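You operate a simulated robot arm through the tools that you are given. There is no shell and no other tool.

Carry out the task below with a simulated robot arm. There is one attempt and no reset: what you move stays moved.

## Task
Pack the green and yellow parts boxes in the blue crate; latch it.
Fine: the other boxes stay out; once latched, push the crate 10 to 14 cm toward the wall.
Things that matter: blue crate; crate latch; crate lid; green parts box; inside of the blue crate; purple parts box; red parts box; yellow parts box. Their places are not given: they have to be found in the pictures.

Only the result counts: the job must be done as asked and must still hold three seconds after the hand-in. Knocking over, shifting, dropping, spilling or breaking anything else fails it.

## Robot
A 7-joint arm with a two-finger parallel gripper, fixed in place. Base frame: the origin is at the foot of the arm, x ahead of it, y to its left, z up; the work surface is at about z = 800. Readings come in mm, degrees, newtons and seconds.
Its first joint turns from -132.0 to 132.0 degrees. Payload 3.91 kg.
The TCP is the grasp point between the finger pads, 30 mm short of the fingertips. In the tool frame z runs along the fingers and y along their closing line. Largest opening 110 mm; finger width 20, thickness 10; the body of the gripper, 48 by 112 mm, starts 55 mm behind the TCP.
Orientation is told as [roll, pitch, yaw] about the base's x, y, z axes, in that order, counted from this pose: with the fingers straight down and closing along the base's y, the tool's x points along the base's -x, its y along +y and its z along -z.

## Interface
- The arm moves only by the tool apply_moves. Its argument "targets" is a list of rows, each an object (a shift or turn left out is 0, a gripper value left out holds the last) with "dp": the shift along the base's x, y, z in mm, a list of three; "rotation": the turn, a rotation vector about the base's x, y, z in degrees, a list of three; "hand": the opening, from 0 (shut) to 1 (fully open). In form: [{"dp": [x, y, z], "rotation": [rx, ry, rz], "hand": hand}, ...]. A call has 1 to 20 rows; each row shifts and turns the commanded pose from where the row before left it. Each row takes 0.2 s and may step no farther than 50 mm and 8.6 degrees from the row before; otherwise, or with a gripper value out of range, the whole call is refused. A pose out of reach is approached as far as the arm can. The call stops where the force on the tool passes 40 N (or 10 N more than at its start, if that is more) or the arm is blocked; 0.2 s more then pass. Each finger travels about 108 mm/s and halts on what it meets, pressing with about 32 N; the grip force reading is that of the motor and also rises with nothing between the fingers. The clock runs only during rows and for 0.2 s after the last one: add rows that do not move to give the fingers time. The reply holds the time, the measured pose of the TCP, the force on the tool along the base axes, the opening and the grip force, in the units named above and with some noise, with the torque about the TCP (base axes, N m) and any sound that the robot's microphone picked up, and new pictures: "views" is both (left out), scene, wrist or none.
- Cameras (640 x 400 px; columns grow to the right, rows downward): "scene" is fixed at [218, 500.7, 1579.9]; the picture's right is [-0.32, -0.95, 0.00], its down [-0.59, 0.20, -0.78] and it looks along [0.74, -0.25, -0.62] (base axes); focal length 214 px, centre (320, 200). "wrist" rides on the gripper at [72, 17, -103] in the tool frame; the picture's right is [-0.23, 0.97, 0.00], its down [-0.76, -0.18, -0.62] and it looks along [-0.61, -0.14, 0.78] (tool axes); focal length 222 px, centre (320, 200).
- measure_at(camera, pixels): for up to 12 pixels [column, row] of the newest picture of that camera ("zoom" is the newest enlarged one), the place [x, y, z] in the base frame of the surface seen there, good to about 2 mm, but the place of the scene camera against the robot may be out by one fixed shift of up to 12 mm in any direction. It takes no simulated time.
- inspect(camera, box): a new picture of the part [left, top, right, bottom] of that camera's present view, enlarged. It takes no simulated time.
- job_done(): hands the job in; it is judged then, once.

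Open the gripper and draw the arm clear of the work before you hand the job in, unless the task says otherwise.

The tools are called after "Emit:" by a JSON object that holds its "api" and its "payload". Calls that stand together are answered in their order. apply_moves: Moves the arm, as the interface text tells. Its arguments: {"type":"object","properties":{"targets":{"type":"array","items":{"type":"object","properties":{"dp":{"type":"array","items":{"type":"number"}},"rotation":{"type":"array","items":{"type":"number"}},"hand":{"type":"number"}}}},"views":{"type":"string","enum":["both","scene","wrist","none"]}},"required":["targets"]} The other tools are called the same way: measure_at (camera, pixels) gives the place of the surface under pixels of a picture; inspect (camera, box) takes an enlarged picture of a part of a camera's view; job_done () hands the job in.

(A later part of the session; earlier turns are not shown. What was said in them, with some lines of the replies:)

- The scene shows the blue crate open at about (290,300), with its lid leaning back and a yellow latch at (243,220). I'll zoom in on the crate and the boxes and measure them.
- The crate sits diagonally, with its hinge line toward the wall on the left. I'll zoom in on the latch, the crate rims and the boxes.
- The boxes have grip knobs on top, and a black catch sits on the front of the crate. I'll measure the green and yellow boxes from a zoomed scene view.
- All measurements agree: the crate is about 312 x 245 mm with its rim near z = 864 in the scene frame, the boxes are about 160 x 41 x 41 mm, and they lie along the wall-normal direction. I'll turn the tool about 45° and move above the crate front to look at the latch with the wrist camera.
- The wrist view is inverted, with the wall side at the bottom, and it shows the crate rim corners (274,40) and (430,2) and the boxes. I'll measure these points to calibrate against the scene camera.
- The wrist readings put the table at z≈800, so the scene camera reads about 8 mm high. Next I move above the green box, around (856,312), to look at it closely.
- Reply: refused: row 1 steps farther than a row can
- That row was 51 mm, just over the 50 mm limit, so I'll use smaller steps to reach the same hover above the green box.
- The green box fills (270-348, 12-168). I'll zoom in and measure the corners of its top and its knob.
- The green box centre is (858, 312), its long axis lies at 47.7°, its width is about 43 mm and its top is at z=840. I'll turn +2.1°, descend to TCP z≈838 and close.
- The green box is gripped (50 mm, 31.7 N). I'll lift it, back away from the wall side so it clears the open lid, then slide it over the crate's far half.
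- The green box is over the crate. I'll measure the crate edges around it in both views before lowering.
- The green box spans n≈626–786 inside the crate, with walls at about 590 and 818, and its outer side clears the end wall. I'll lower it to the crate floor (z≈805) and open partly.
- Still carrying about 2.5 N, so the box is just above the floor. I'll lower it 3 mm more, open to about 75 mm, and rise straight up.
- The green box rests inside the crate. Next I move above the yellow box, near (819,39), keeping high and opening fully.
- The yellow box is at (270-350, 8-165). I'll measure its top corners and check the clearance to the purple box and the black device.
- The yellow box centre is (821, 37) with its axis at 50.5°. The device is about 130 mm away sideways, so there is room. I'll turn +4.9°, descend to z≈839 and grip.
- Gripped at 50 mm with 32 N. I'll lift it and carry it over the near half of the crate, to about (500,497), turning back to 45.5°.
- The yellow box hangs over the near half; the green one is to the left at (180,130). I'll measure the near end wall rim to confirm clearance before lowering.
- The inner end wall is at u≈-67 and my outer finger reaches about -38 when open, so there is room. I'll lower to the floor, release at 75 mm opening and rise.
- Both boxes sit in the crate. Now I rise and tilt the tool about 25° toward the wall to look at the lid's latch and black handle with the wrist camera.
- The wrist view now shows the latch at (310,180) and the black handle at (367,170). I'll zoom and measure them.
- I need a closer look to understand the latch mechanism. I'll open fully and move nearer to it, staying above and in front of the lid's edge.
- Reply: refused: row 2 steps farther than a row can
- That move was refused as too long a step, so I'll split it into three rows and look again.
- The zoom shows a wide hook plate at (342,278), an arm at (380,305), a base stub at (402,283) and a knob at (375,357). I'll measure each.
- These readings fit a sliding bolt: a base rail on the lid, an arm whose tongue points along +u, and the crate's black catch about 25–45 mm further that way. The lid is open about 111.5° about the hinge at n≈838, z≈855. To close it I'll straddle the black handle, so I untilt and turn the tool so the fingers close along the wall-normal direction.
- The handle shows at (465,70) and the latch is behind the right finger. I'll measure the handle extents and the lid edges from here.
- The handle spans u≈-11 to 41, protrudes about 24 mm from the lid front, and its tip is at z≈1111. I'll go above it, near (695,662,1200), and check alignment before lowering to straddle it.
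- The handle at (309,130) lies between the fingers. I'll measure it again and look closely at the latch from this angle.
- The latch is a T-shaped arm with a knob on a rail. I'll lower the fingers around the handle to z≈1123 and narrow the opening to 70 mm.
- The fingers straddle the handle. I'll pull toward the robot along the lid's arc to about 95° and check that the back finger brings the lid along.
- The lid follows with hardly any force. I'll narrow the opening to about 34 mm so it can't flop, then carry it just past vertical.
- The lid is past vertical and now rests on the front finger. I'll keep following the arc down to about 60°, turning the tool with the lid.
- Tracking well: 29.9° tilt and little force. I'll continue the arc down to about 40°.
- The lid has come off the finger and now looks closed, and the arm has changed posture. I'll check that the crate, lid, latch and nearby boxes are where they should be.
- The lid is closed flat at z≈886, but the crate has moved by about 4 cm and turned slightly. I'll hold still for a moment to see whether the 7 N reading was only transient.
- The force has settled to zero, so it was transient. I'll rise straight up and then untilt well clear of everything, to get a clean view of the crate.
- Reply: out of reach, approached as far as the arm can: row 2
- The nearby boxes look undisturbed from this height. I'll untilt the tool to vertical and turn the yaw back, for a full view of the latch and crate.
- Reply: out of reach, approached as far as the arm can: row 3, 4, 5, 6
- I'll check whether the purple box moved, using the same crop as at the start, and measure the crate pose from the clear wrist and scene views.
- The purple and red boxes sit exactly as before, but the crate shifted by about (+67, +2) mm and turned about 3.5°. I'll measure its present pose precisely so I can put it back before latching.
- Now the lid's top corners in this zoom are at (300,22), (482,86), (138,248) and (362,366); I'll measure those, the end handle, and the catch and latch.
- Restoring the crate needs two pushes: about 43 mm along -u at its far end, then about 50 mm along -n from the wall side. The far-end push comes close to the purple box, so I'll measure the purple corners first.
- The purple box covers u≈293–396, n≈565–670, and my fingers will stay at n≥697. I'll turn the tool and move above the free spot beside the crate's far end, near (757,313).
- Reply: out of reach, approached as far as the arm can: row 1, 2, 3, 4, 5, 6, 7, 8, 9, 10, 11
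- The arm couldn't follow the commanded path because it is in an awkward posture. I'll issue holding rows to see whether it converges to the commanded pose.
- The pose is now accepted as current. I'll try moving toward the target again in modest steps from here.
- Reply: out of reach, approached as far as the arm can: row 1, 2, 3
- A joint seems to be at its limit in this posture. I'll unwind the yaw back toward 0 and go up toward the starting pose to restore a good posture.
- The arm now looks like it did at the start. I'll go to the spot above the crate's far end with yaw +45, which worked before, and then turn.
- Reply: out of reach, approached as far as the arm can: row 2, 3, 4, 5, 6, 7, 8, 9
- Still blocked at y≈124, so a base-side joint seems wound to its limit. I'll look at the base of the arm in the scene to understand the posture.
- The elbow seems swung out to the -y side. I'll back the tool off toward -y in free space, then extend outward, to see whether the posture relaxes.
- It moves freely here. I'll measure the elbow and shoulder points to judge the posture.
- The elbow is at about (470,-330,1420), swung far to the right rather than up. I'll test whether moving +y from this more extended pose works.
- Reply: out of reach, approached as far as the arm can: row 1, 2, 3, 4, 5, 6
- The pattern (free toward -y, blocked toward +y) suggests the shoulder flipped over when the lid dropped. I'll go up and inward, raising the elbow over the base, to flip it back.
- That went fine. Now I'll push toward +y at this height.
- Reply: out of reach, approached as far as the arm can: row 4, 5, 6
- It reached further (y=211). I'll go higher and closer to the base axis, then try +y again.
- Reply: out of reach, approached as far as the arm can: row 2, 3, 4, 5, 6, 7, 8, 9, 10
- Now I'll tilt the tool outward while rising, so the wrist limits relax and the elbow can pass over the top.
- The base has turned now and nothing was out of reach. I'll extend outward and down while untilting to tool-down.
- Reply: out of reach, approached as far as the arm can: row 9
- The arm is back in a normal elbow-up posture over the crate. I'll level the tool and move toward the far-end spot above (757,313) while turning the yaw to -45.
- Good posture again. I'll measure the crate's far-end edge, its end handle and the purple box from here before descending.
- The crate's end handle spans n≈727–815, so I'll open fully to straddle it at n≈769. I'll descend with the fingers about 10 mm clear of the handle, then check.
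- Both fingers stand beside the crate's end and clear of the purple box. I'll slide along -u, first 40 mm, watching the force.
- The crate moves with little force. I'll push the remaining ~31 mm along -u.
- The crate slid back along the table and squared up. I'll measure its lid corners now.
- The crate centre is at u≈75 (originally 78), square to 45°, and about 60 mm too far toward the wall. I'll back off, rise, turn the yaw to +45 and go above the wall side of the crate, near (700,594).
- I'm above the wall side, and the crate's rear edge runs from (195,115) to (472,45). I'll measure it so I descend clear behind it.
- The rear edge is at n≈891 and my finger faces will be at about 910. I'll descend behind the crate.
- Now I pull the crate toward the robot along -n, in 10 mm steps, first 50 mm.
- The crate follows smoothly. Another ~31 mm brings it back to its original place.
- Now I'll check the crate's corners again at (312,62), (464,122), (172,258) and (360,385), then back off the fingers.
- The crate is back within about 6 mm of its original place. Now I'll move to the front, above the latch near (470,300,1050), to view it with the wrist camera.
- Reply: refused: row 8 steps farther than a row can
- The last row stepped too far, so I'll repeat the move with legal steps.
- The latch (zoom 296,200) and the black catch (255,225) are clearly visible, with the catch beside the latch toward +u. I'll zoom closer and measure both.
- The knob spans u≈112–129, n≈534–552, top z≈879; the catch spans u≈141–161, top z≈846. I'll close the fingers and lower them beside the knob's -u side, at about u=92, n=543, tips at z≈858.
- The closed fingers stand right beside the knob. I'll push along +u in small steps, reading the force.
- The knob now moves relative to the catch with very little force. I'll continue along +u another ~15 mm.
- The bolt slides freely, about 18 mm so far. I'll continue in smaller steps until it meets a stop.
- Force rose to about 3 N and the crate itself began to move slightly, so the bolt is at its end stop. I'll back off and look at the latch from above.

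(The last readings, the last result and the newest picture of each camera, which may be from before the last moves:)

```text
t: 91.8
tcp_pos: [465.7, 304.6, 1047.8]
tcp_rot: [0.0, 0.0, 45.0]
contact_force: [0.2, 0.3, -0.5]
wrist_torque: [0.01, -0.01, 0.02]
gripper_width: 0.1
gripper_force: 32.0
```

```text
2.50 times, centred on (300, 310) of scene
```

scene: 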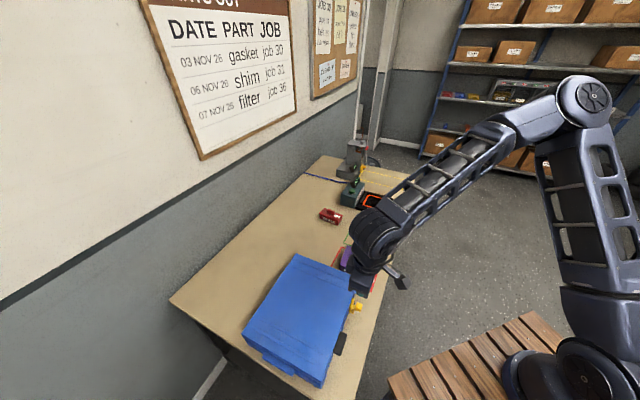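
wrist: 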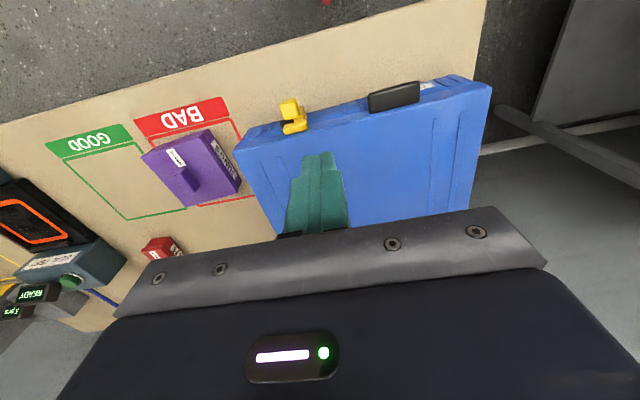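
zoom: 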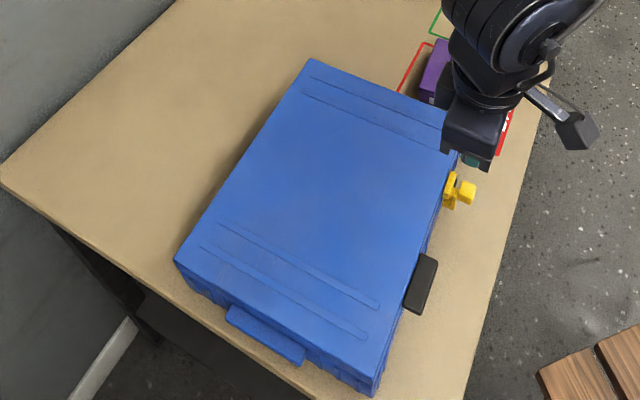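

The slider now sits over the catch. I'll zoom in and measure the bar, the knob and the catch to confirm it engaged.

Emit:
{"api": "inspect", "payload": {"camera": "wrist", "box": [265, 85, 325, 145]}}

Emit:
{"api": "measure_at", "payload": {"camera": "zoom", "pixels": [[250, 320], [420, 270], [195, 240], [300, 250], [215, 130], [335, 120], [350, 225], [390, 220], [300, 150], [240, 205], [370, 180], [205, 285]]}}

Emit:
{"api": "inspect", "payload": {"camera": "scene", "box": [335, 285, 375, 325]}}

```text
6.67 times, centred on (295, 115) of wrist
```

zoom: 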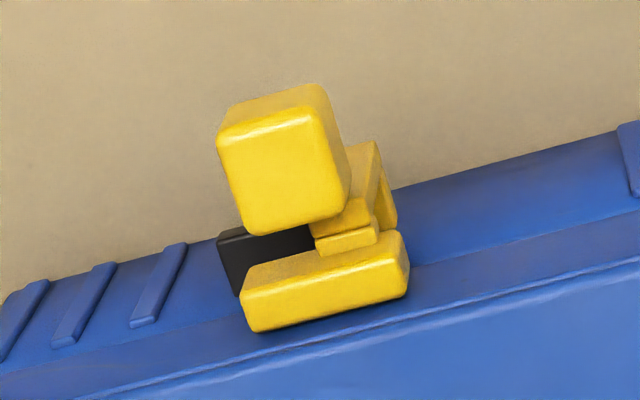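

```text
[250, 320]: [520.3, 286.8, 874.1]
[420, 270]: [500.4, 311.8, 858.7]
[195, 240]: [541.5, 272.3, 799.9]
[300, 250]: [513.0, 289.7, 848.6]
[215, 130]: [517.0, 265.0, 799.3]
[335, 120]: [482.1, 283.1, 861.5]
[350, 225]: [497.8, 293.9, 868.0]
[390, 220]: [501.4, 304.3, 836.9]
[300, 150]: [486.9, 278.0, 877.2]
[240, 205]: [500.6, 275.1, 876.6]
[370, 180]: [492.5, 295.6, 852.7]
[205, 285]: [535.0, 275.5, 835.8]
```

```text
10.00 times, centred on (355, 305) of scene
```

zoom: 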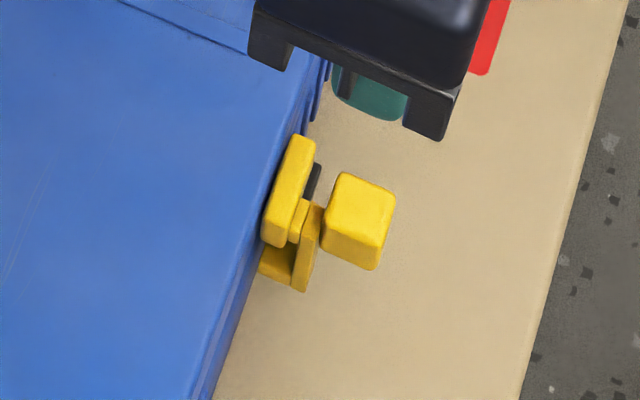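

The bar overlaps the catch from above. I'll measure the catch itself and crate references to find how far the bolt travelled relative to the crate.

Emit:
{"api": "inspect", "payload": {"camera": "wrist", "box": [265, 85, 325, 145]}}

Emit:
{"api": "measure_at", "payload": {"camera": "zoom", "pixels": [[222, 245], [228, 265], [235, 240], [290, 238], [246, 300], [405, 270], [408, 290], [230, 150], [345, 190], [376, 225], [395, 215], [385, 165]]}}

Emit:
{"api": "measure_at", "payload": {"camera": "wrist", "pixels": [[370, 100], [369, 110], [418, 97], [419, 84], [238, 148], [490, 85]]}}

```text
6.67 times, centred on (295, 115) of wrist
```

zoom: 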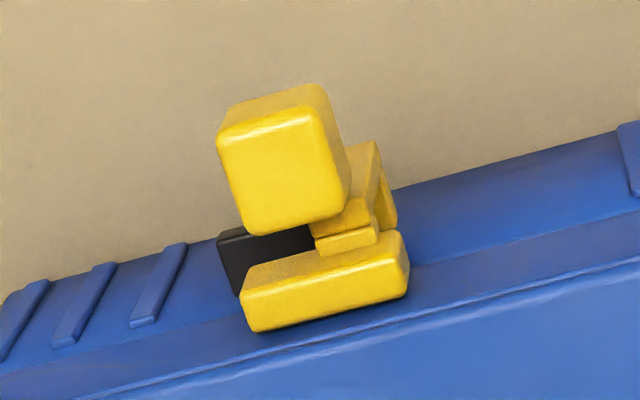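

```text
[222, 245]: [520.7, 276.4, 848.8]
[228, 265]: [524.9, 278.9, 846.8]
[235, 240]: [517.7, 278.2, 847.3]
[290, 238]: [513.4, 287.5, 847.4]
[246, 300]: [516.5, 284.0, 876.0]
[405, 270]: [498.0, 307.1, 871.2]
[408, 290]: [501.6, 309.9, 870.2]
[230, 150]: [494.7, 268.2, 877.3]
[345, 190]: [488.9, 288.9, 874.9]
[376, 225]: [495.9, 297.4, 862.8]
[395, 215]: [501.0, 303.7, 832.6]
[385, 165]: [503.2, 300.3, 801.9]
```

```text
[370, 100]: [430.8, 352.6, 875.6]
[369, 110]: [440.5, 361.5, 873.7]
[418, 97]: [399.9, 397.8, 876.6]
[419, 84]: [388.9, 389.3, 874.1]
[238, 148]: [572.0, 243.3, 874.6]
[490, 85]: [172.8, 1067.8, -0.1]
```

The bolt travelled about 20 mm relative to the crate and overlaps the catch. To be sure it is fully home without moving the crate, I'll squeeze the slider against the catch: fingers around both, centred at about (504,287).

Emit:
{"api": "apply_moves", "payload": {"targets": [{"dp": [19.4, -8.6, 0], "hand": 0.64}, {"dp": [19.4, -8.6, 0]}, {"dp": [0, 0, -30]}, {"dp": [0, 0, -40]}, {"dp": [0, 0, -40]}, {"dp": [0, 0, -40]}, {"dp": [0, 0, -20]}, {"dp": [0, 0, -12]}, {}]}}

Emit:
{"api": "inspect", "payload": {"camera": "wrist", "box": [180, 80, 460, 250]}}

```text
t: 93.8
tcp_pos: [503.9, 285.7, 867.6]
tcp_rot: [0.0, -0.1, 45.0]
contact_force: [0.3, 0.3, -0.7]
wrist_torque: [-0.01, -0.02, -0.02]
gripper_width: 70.5
gripper_force: 0.1
```

scene: 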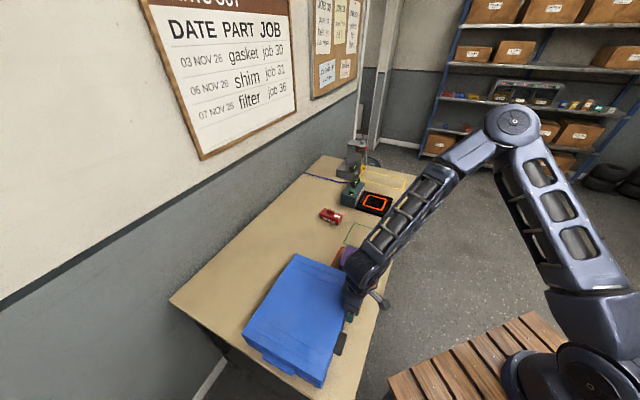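
wrist: 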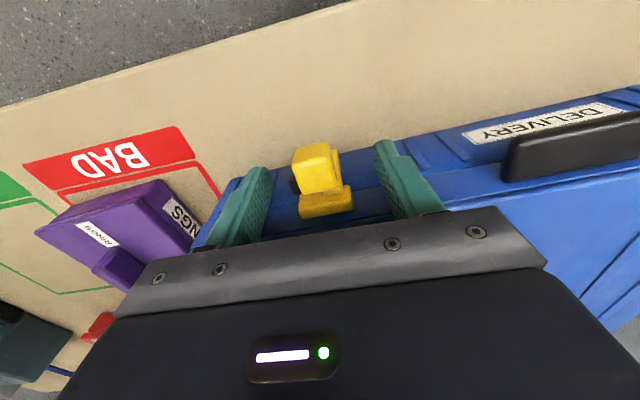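

```text
2.29 times, centred on (320, 165) of wrist
```

zoom: 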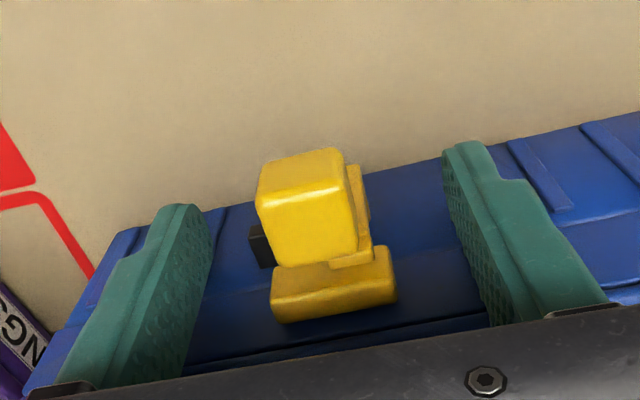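

The fingers straddle the slider and the catch. I'll close gradually and watch where they halt.

Emit:
{"api": "apply_moves", "payload": {"targets": [{"hand": 0.5}, {"hand": 0.4}, {"hand": 0.34}, {"hand": 0.28}, {"hand": 0.2}, {}]}}

Emit:
{"api": "inspect", "payload": {"camera": "wrist", "box": [180, 80, 460, 250]}}

```text
t: 95.2
tcp_pos: [503.9, 286.9, 866.7]
tcp_rot: [-0.1, 0.0, 45.0]
contact_force: [1.1, -2.0, -0.1]
wrist_torque: [-0.68, -0.36, -0.17]
gripper_width: 37.4
gripper_force: 32.1
```

scene: 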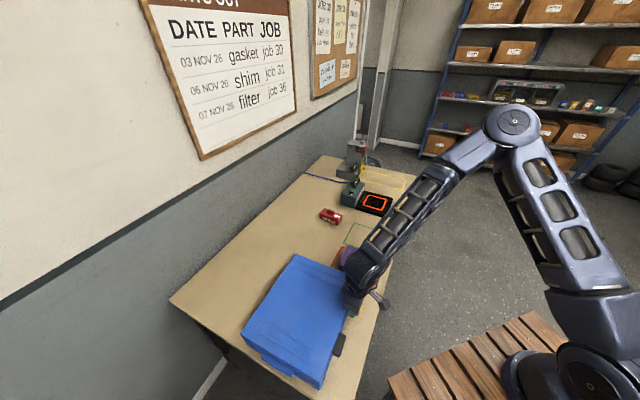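
wrist: 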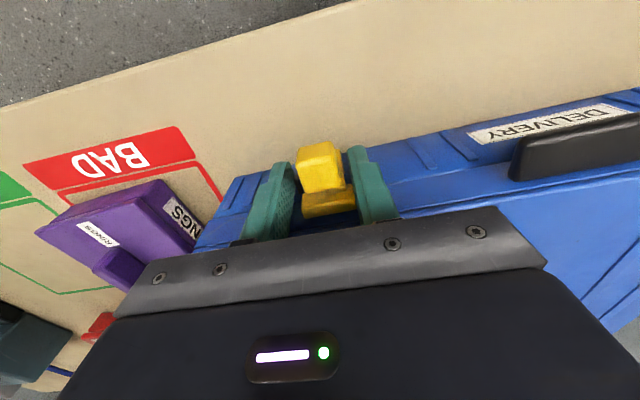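

```text
2.29 times, centred on (320, 165) of wrist
```

zoom: 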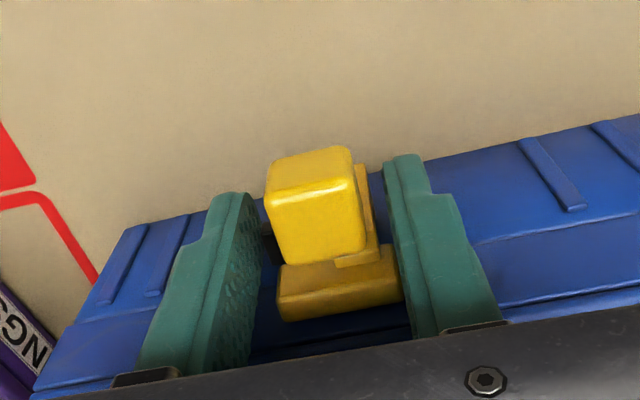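

The fingers halted at 37.4 mm with full force, matching the slider's end position against the catch, so the bolt is fully home. I'll release, rise and move to the free front section at u≈95 with a 40 mm opening, ready to push.

Emit:
{"api": "apply_moves", "payload": {"targets": [{"hand": 0.64}, {}, {"dp": [0, 0, 30]}, {"dp": [0, 0, 40]}, {"dp": [0, 0, 40]}, {"dp": [-15.5, 12, 0], "hand": 0.36}, {"dp": [-15.5, 12, 0]}, {"dp": [-15.5, 12, 0]}, {}]}}

Emit:
{"api": "inspect", "payload": {"camera": "wrist", "box": [200, 60, 460, 220]}}

```text
t: 97.2
tcp_pos: [455.5, 322.3, 977.2]
tcp_rot: [0.1, 0.0, 45.1]
contact_force: [0.4, 0.3, 1.5]
wrist_torque: [0.02, -0.02, 0.02]
gripper_width: 39.8
gripper_force: 0.0
```

scene: 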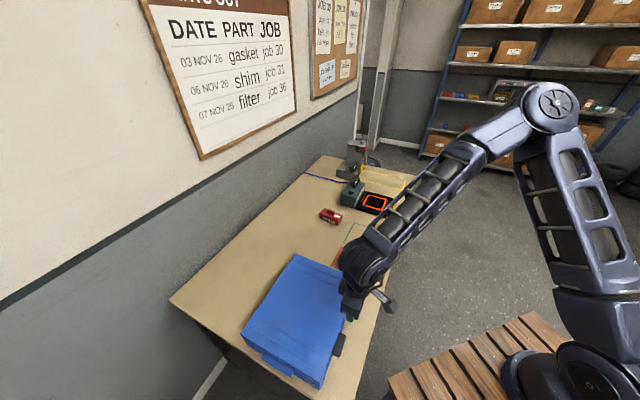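
wrist: 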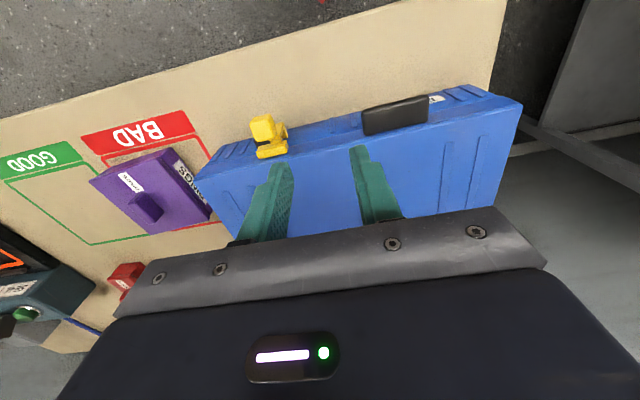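

```text
2.46 times, centred on (330, 140) of wrist
```

zoom: 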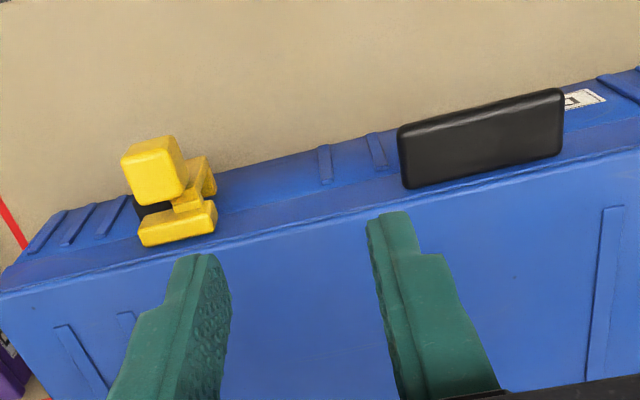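

Latch and handle are both visible. I'll measure the front wall between them, and the handle end and slider end, to place the fingers safely before lowering.

Emit:
{"api": "measure_at", "payload": {"camera": "zoom", "pixels": [[405, 150], [400, 130], [212, 215], [215, 180], [300, 170], [320, 195], [260, 215], [375, 150], [320, 165], [250, 240], [145, 210], [180, 165]]}}

Emit:
{"api": "measure_at", "payload": {"camera": "wrist", "pixels": [[198, 177], [519, 104], [470, 87], [194, 168], [427, 100], [363, 110], [364, 135], [428, 122]]}}

```text
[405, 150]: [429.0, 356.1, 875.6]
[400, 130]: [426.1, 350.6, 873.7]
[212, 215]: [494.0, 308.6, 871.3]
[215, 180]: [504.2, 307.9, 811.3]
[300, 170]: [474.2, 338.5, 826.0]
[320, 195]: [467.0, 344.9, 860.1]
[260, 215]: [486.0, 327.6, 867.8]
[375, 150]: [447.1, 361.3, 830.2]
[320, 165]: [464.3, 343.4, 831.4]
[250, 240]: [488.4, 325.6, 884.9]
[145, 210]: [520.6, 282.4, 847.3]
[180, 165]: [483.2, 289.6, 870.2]
```

```text
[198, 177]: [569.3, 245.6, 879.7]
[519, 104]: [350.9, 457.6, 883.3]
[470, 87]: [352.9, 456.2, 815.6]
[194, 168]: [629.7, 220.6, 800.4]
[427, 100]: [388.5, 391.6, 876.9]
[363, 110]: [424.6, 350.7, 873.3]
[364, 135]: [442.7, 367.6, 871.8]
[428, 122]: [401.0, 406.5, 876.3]
```

The free front section is u≈53–131, and the front face is at n≈575 (ribs at 571). I'll lower the fingers there, at u≈92, to z≈848.

Emit:
{"api": "apply_moves", "payload": {"targets": [{"dp": [-1.4, 1.4, -30]}, {"dp": [0, 0, -40]}, {"dp": [0, 0, -35]}, {"dp": [0, 0, -24]}, {}]}}

Emit:
{"api": "inspect", "payload": {"camera": "wrist", "box": [200, 60, 460, 240]}}

```text
t: 98.4
tcp_pos: [456.2, 323.5, 846.0]
tcp_rot: [0.0, 0.0, 44.9]
contact_force: [-0.2, 0.9, -0.6]
wrist_torque: [-0.02, -0.01, -0.03]
gripper_width: 39.6
gripper_force: 0.1
```

scene: 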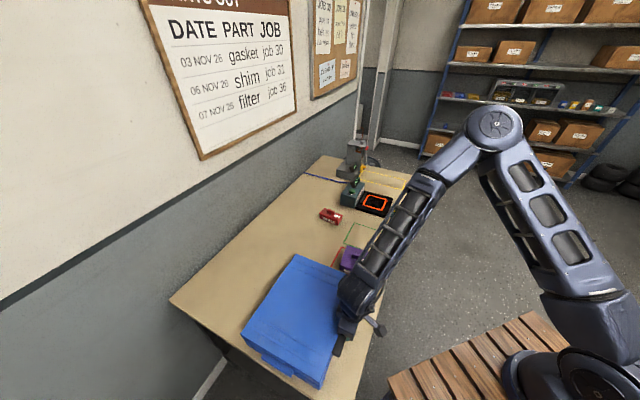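
wrist: 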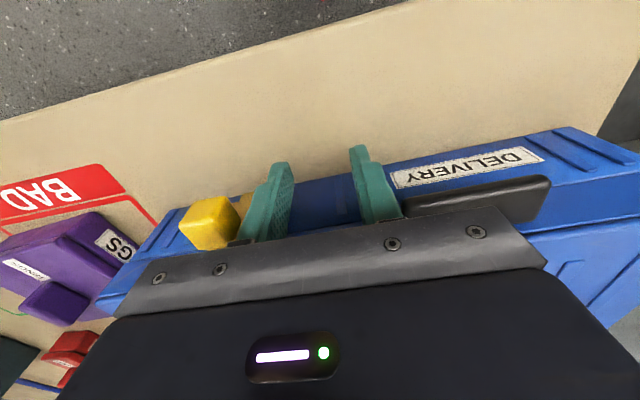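

```text
2.22 times, centred on (330, 150) of wrist
```

zoom: 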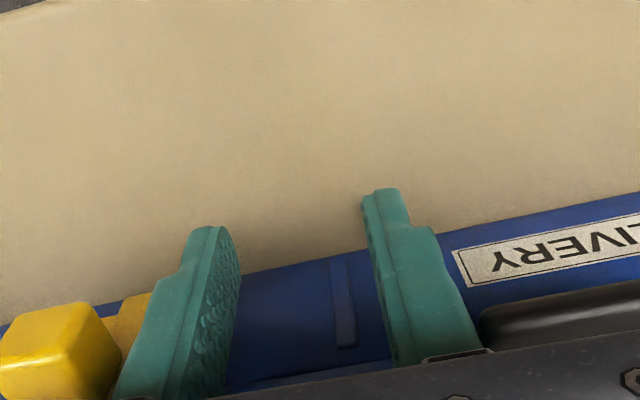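

The fingers are placed between the knob and the handle. I'll push along +n, 110 mm of travel in 10 mm steps (about 98 mm of crate motion), then measure.

Emit:
{"api": "apply_moves", "payload": {"targets": [{"dp": [7.07, 7.07, 0]}, {"dp": [7.07, 7.07, 0]}, {"dp": [7.07, 7.07, 0]}, {"dp": [7.07, 7.07, 0]}, {"dp": [7.07, 7.07, 0]}, {"dp": [7.07, 7.07, 0]}, {"dp": [7.07, 7.07, 0]}, {"dp": [7.07, 7.07, 0]}, {"dp": [7.07, 7.07, 0]}, {"dp": [7.07, 7.07, 0]}, {"dp": [7.07, 7.07, 0]}, {}]}}

Emit:
{"api": "inspect", "payload": {"camera": "scene", "box": [220, 210, 380, 370]}}

```text
t: 101.0
tcp_pos: [534.0, 403.3, 846.6]
tcp_rot: [0.0, -0.1, 44.9]
contact_force: [-2.2, -2.3, -1.9]
wrist_torque: [0.04, 0.01, -0.08]
gripper_width: 39.6
gripper_force: 0.0
```

scene: 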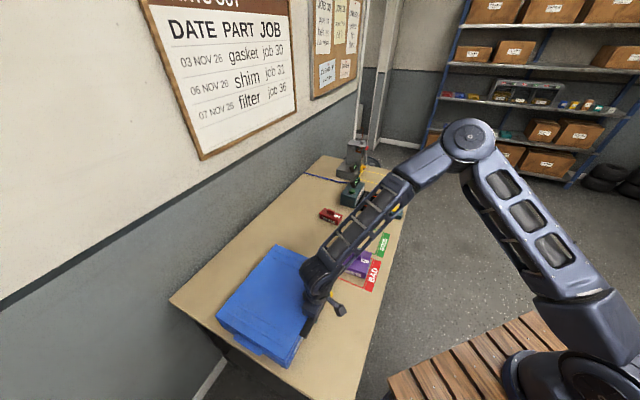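
wrist: 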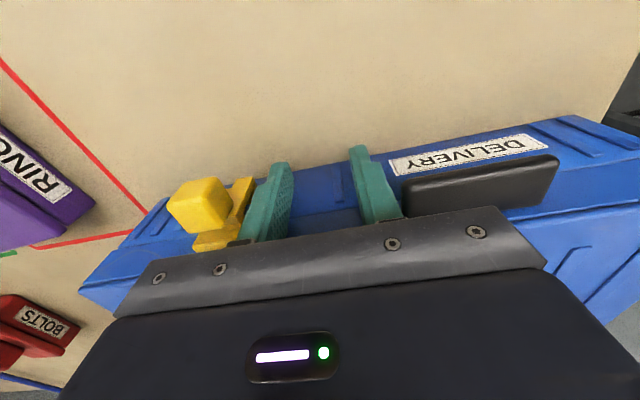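

```text
2.50 times, centred on (300, 290) of scene
```

zoom: 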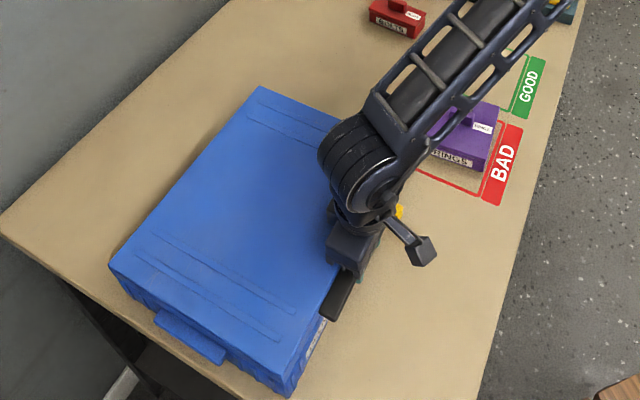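

The crate followed. I'll measure its lid corners at (261,89) and (114,262) to find how far it has moved.

Emit:
{"api": "measure_at", "payload": {"camera": "zoom", "pixels": [[262, 90], [114, 261], [272, 385], [200, 200], [268, 380]]}}

Emit:
{"api": "measure_at", "payload": {"camera": "wrist", "pixels": [[320, 200], [325, 215], [340, 190], [410, 200], [500, 190], [230, 225], [120, 300], [150, 215]]}}

```text
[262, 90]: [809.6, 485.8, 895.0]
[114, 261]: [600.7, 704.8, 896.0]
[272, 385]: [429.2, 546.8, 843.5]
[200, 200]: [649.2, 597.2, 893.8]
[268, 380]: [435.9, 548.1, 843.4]
```

```text
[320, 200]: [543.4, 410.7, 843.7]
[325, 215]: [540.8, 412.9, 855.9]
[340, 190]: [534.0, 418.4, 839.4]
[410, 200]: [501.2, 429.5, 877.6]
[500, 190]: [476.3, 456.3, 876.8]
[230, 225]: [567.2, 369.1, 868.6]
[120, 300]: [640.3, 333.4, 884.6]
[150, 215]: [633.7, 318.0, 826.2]
```

The crate has moved about 100 mm since latching. Another 22 mm centres it in the 10–14 cm range relative to both its initial place and its place at latching.

Emit:
{"api": "apply_moves", "payload": {"targets": [{"dp": [5.2, 5.2, 0]}, {"dp": [5.2, 5.2, 0]}, {"dp": [5.2, 5.2, 0]}, {}, {"dp": [-10, -10, 0]}, {"dp": [0, 0, 30]}, {"dp": [0, 0, 45]}, {"dp": [0, 0, 45]}, {"dp": [0, 0, 45]}, {"dp": [0, 0, 45]}, {}]}}

Emit:
{"api": "inspect", "payload": {"camera": "wrist", "box": [150, 20, 500, 220]}}

```text
t: 103.4
tcp_pos: [541.3, 408.3, 1058.2]
tcp_rot: [0.0, 0.1, 44.9]
contact_force: [-0.7, 0.4, 0.1]
wrist_torque: [0.02, 0.03, -0.01]
gripper_width: 39.5
gripper_force: 0.1
```

scene: 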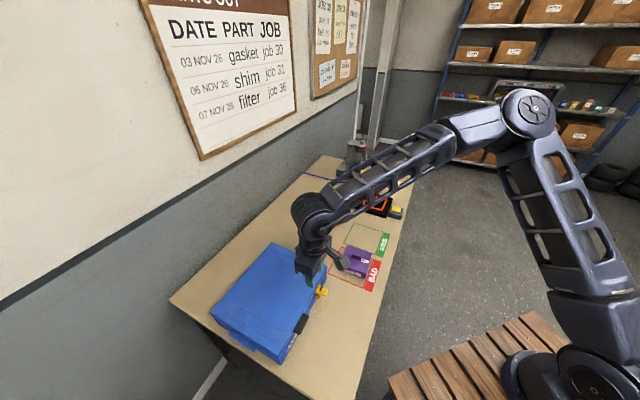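
wrist: 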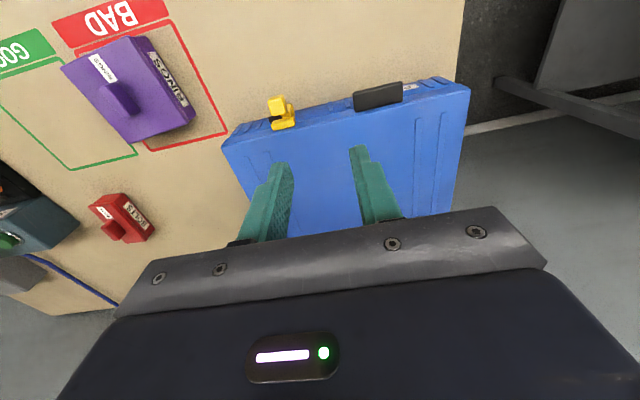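

```text
1.83 times, centred on (325, 120) of wrist
```

zoom: 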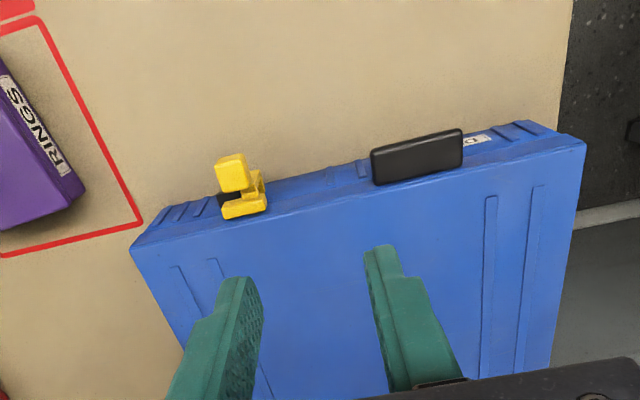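

The crate is now further back, the latch is still over the catch and the purple box is untouched. I'll measure the final pose with both cameras.

Emit:
{"api": "measure_at", "payload": {"camera": "zoom", "pixels": [[222, 200], [228, 207], [225, 215], [265, 205], [372, 160], [462, 140], [135, 248], [578, 142], [330, 180], [245, 185]]}}

Emit:
{"api": "inspect", "payload": {"camera": "scene", "box": [200, 220, 360, 370]}}

Emit:
{"api": "measure_at", "payload": {"camera": "zoom", "pixels": [[293, 60], [50, 265], [265, 375], [440, 160], [200, 200]]}}

```text
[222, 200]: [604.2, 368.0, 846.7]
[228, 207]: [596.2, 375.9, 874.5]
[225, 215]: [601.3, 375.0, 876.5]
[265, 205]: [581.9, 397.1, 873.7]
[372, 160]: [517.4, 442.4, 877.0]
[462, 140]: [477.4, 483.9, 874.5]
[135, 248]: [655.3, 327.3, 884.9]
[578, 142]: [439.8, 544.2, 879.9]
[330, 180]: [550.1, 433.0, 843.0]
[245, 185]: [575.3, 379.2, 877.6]
```

```text
2.67 times, centred on (280, 295) of scene
```

zoom: 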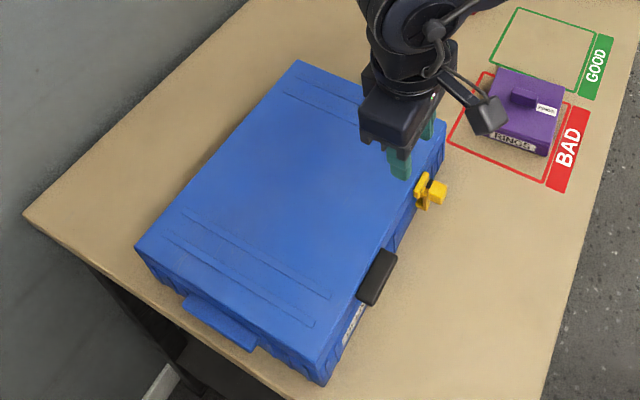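

```text
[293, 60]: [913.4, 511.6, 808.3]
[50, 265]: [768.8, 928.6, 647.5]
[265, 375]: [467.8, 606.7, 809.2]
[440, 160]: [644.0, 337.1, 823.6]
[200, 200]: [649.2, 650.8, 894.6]
```

After latching the crate moved about 120 mm, about 113 mm from its initial place, and the latch position relative to the catch is unchanged. I'll open the gripper and draw the arm up and clear.

Emit:
{"api": "apply_moves", "payload": {"targets": [{"dp": [0, 0, 45], "hand": 1}, {"dp": [0, 0, 45]}, {"dp": [0, 0, 45]}, {"dp": [5, -30, 35]}, {"dp": [5, -30, 35]}, {"dp": [5, -30, 35]}, {"dp": [5, -35, 25]}, {"dp": [5, -40, 20]}, {"dp": [5, -40, 10]}, {}]}}

Emit:
{"api": "inspect", "payload": {"camera": "scene", "box": [200, 190, 420, 370]}}

Emit:
{"api": "inspect", "payload": {"camera": "scene", "box": [285, 200, 405, 290]}}

Emit:
{"api": "inspect", "payload": {"camera": "scene", "box": [290, 270, 340, 320]}}

```text
t: 105.6
tcp_pos: [569.8, 205.0, 1349.3]
tcp_rot: [0.0, 0.0, 45.1]
contact_force: [0.2, 0.2, 0.0]
wrist_torque: [-0.01, 0.02, 0.0]
gripper_width: 110.1
gripper_force: 0.1
```

scene: 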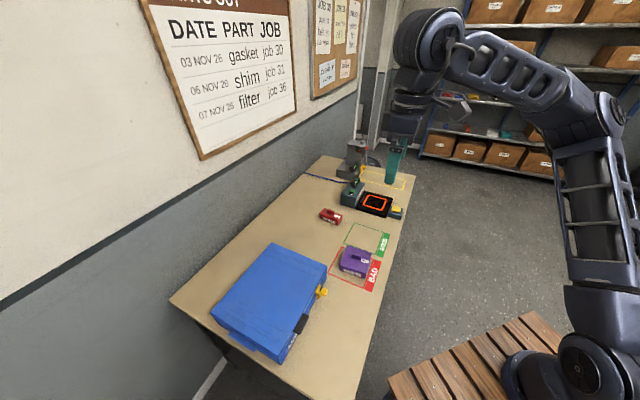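
wrist: 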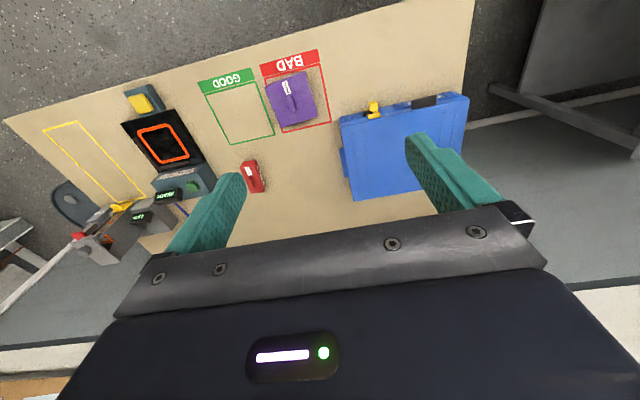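

```text
2.22 times, centred on (310, 280) of scene
```

zoom: 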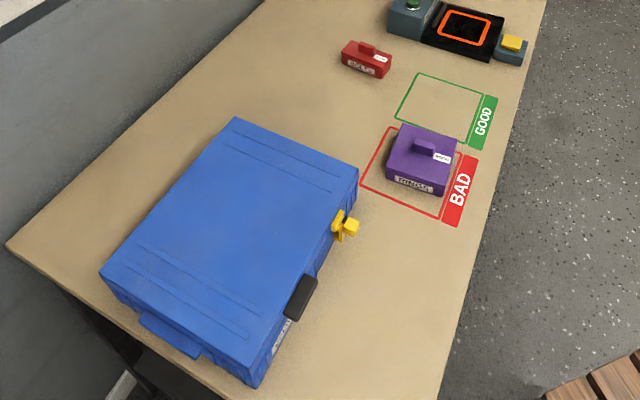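

```text
4.44 times, centred on (345, 245) of scene
```

zoom: 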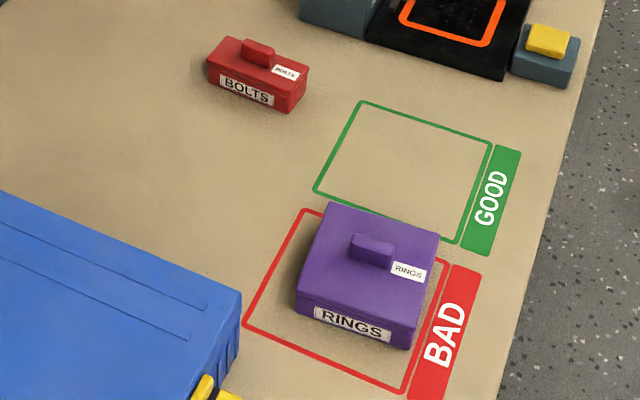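

```text
8.00 times, centred on (315, 295) of scene
```

zoom: 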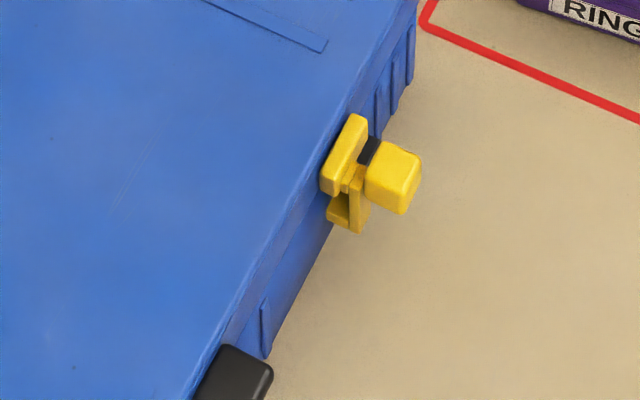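

The purple and red boxes match their original positions, the lid is closed, the bolt is behind the catch, and the arm is clear with the gripper open. I'm handing the job in.

Emit:
{"api": "job_done", "payload": {}}

```text
The job is handed in.
```

The green and yellow boxes are in the blue crate, and its lid is closed and latched. I then pushed the crate about 12 cm toward the wall, and the job is handed in. I don't have the judge's result.

- **Latch:** I slid the bolt until it stopped. It didn't move any further when I squeezed it against the catch with full gripper force. I did not test it by trying to lift the lid.
- **Dropped lid:** While I was lowering the lid, the arm suddenly changed posture. The lid fell shut from about 45°, and the crate was dragged about 7 cm across the table.
- **Crate put back:** Before latching, I pushed the crate back to within about 7 mm of where it started. It moved roughly 120 mm after latching, and ended about 113 mm from its original place, give or take about 5 mm. It also ended about 9 mm off sideways along the table.
- **Other boxes:** The red and purple boxes match their starting positions in the pictures, and the rest of the bench looks undisturbed.

I didn't look inside the crate again after the lid fell, so the two boxes may have shifted inside it.
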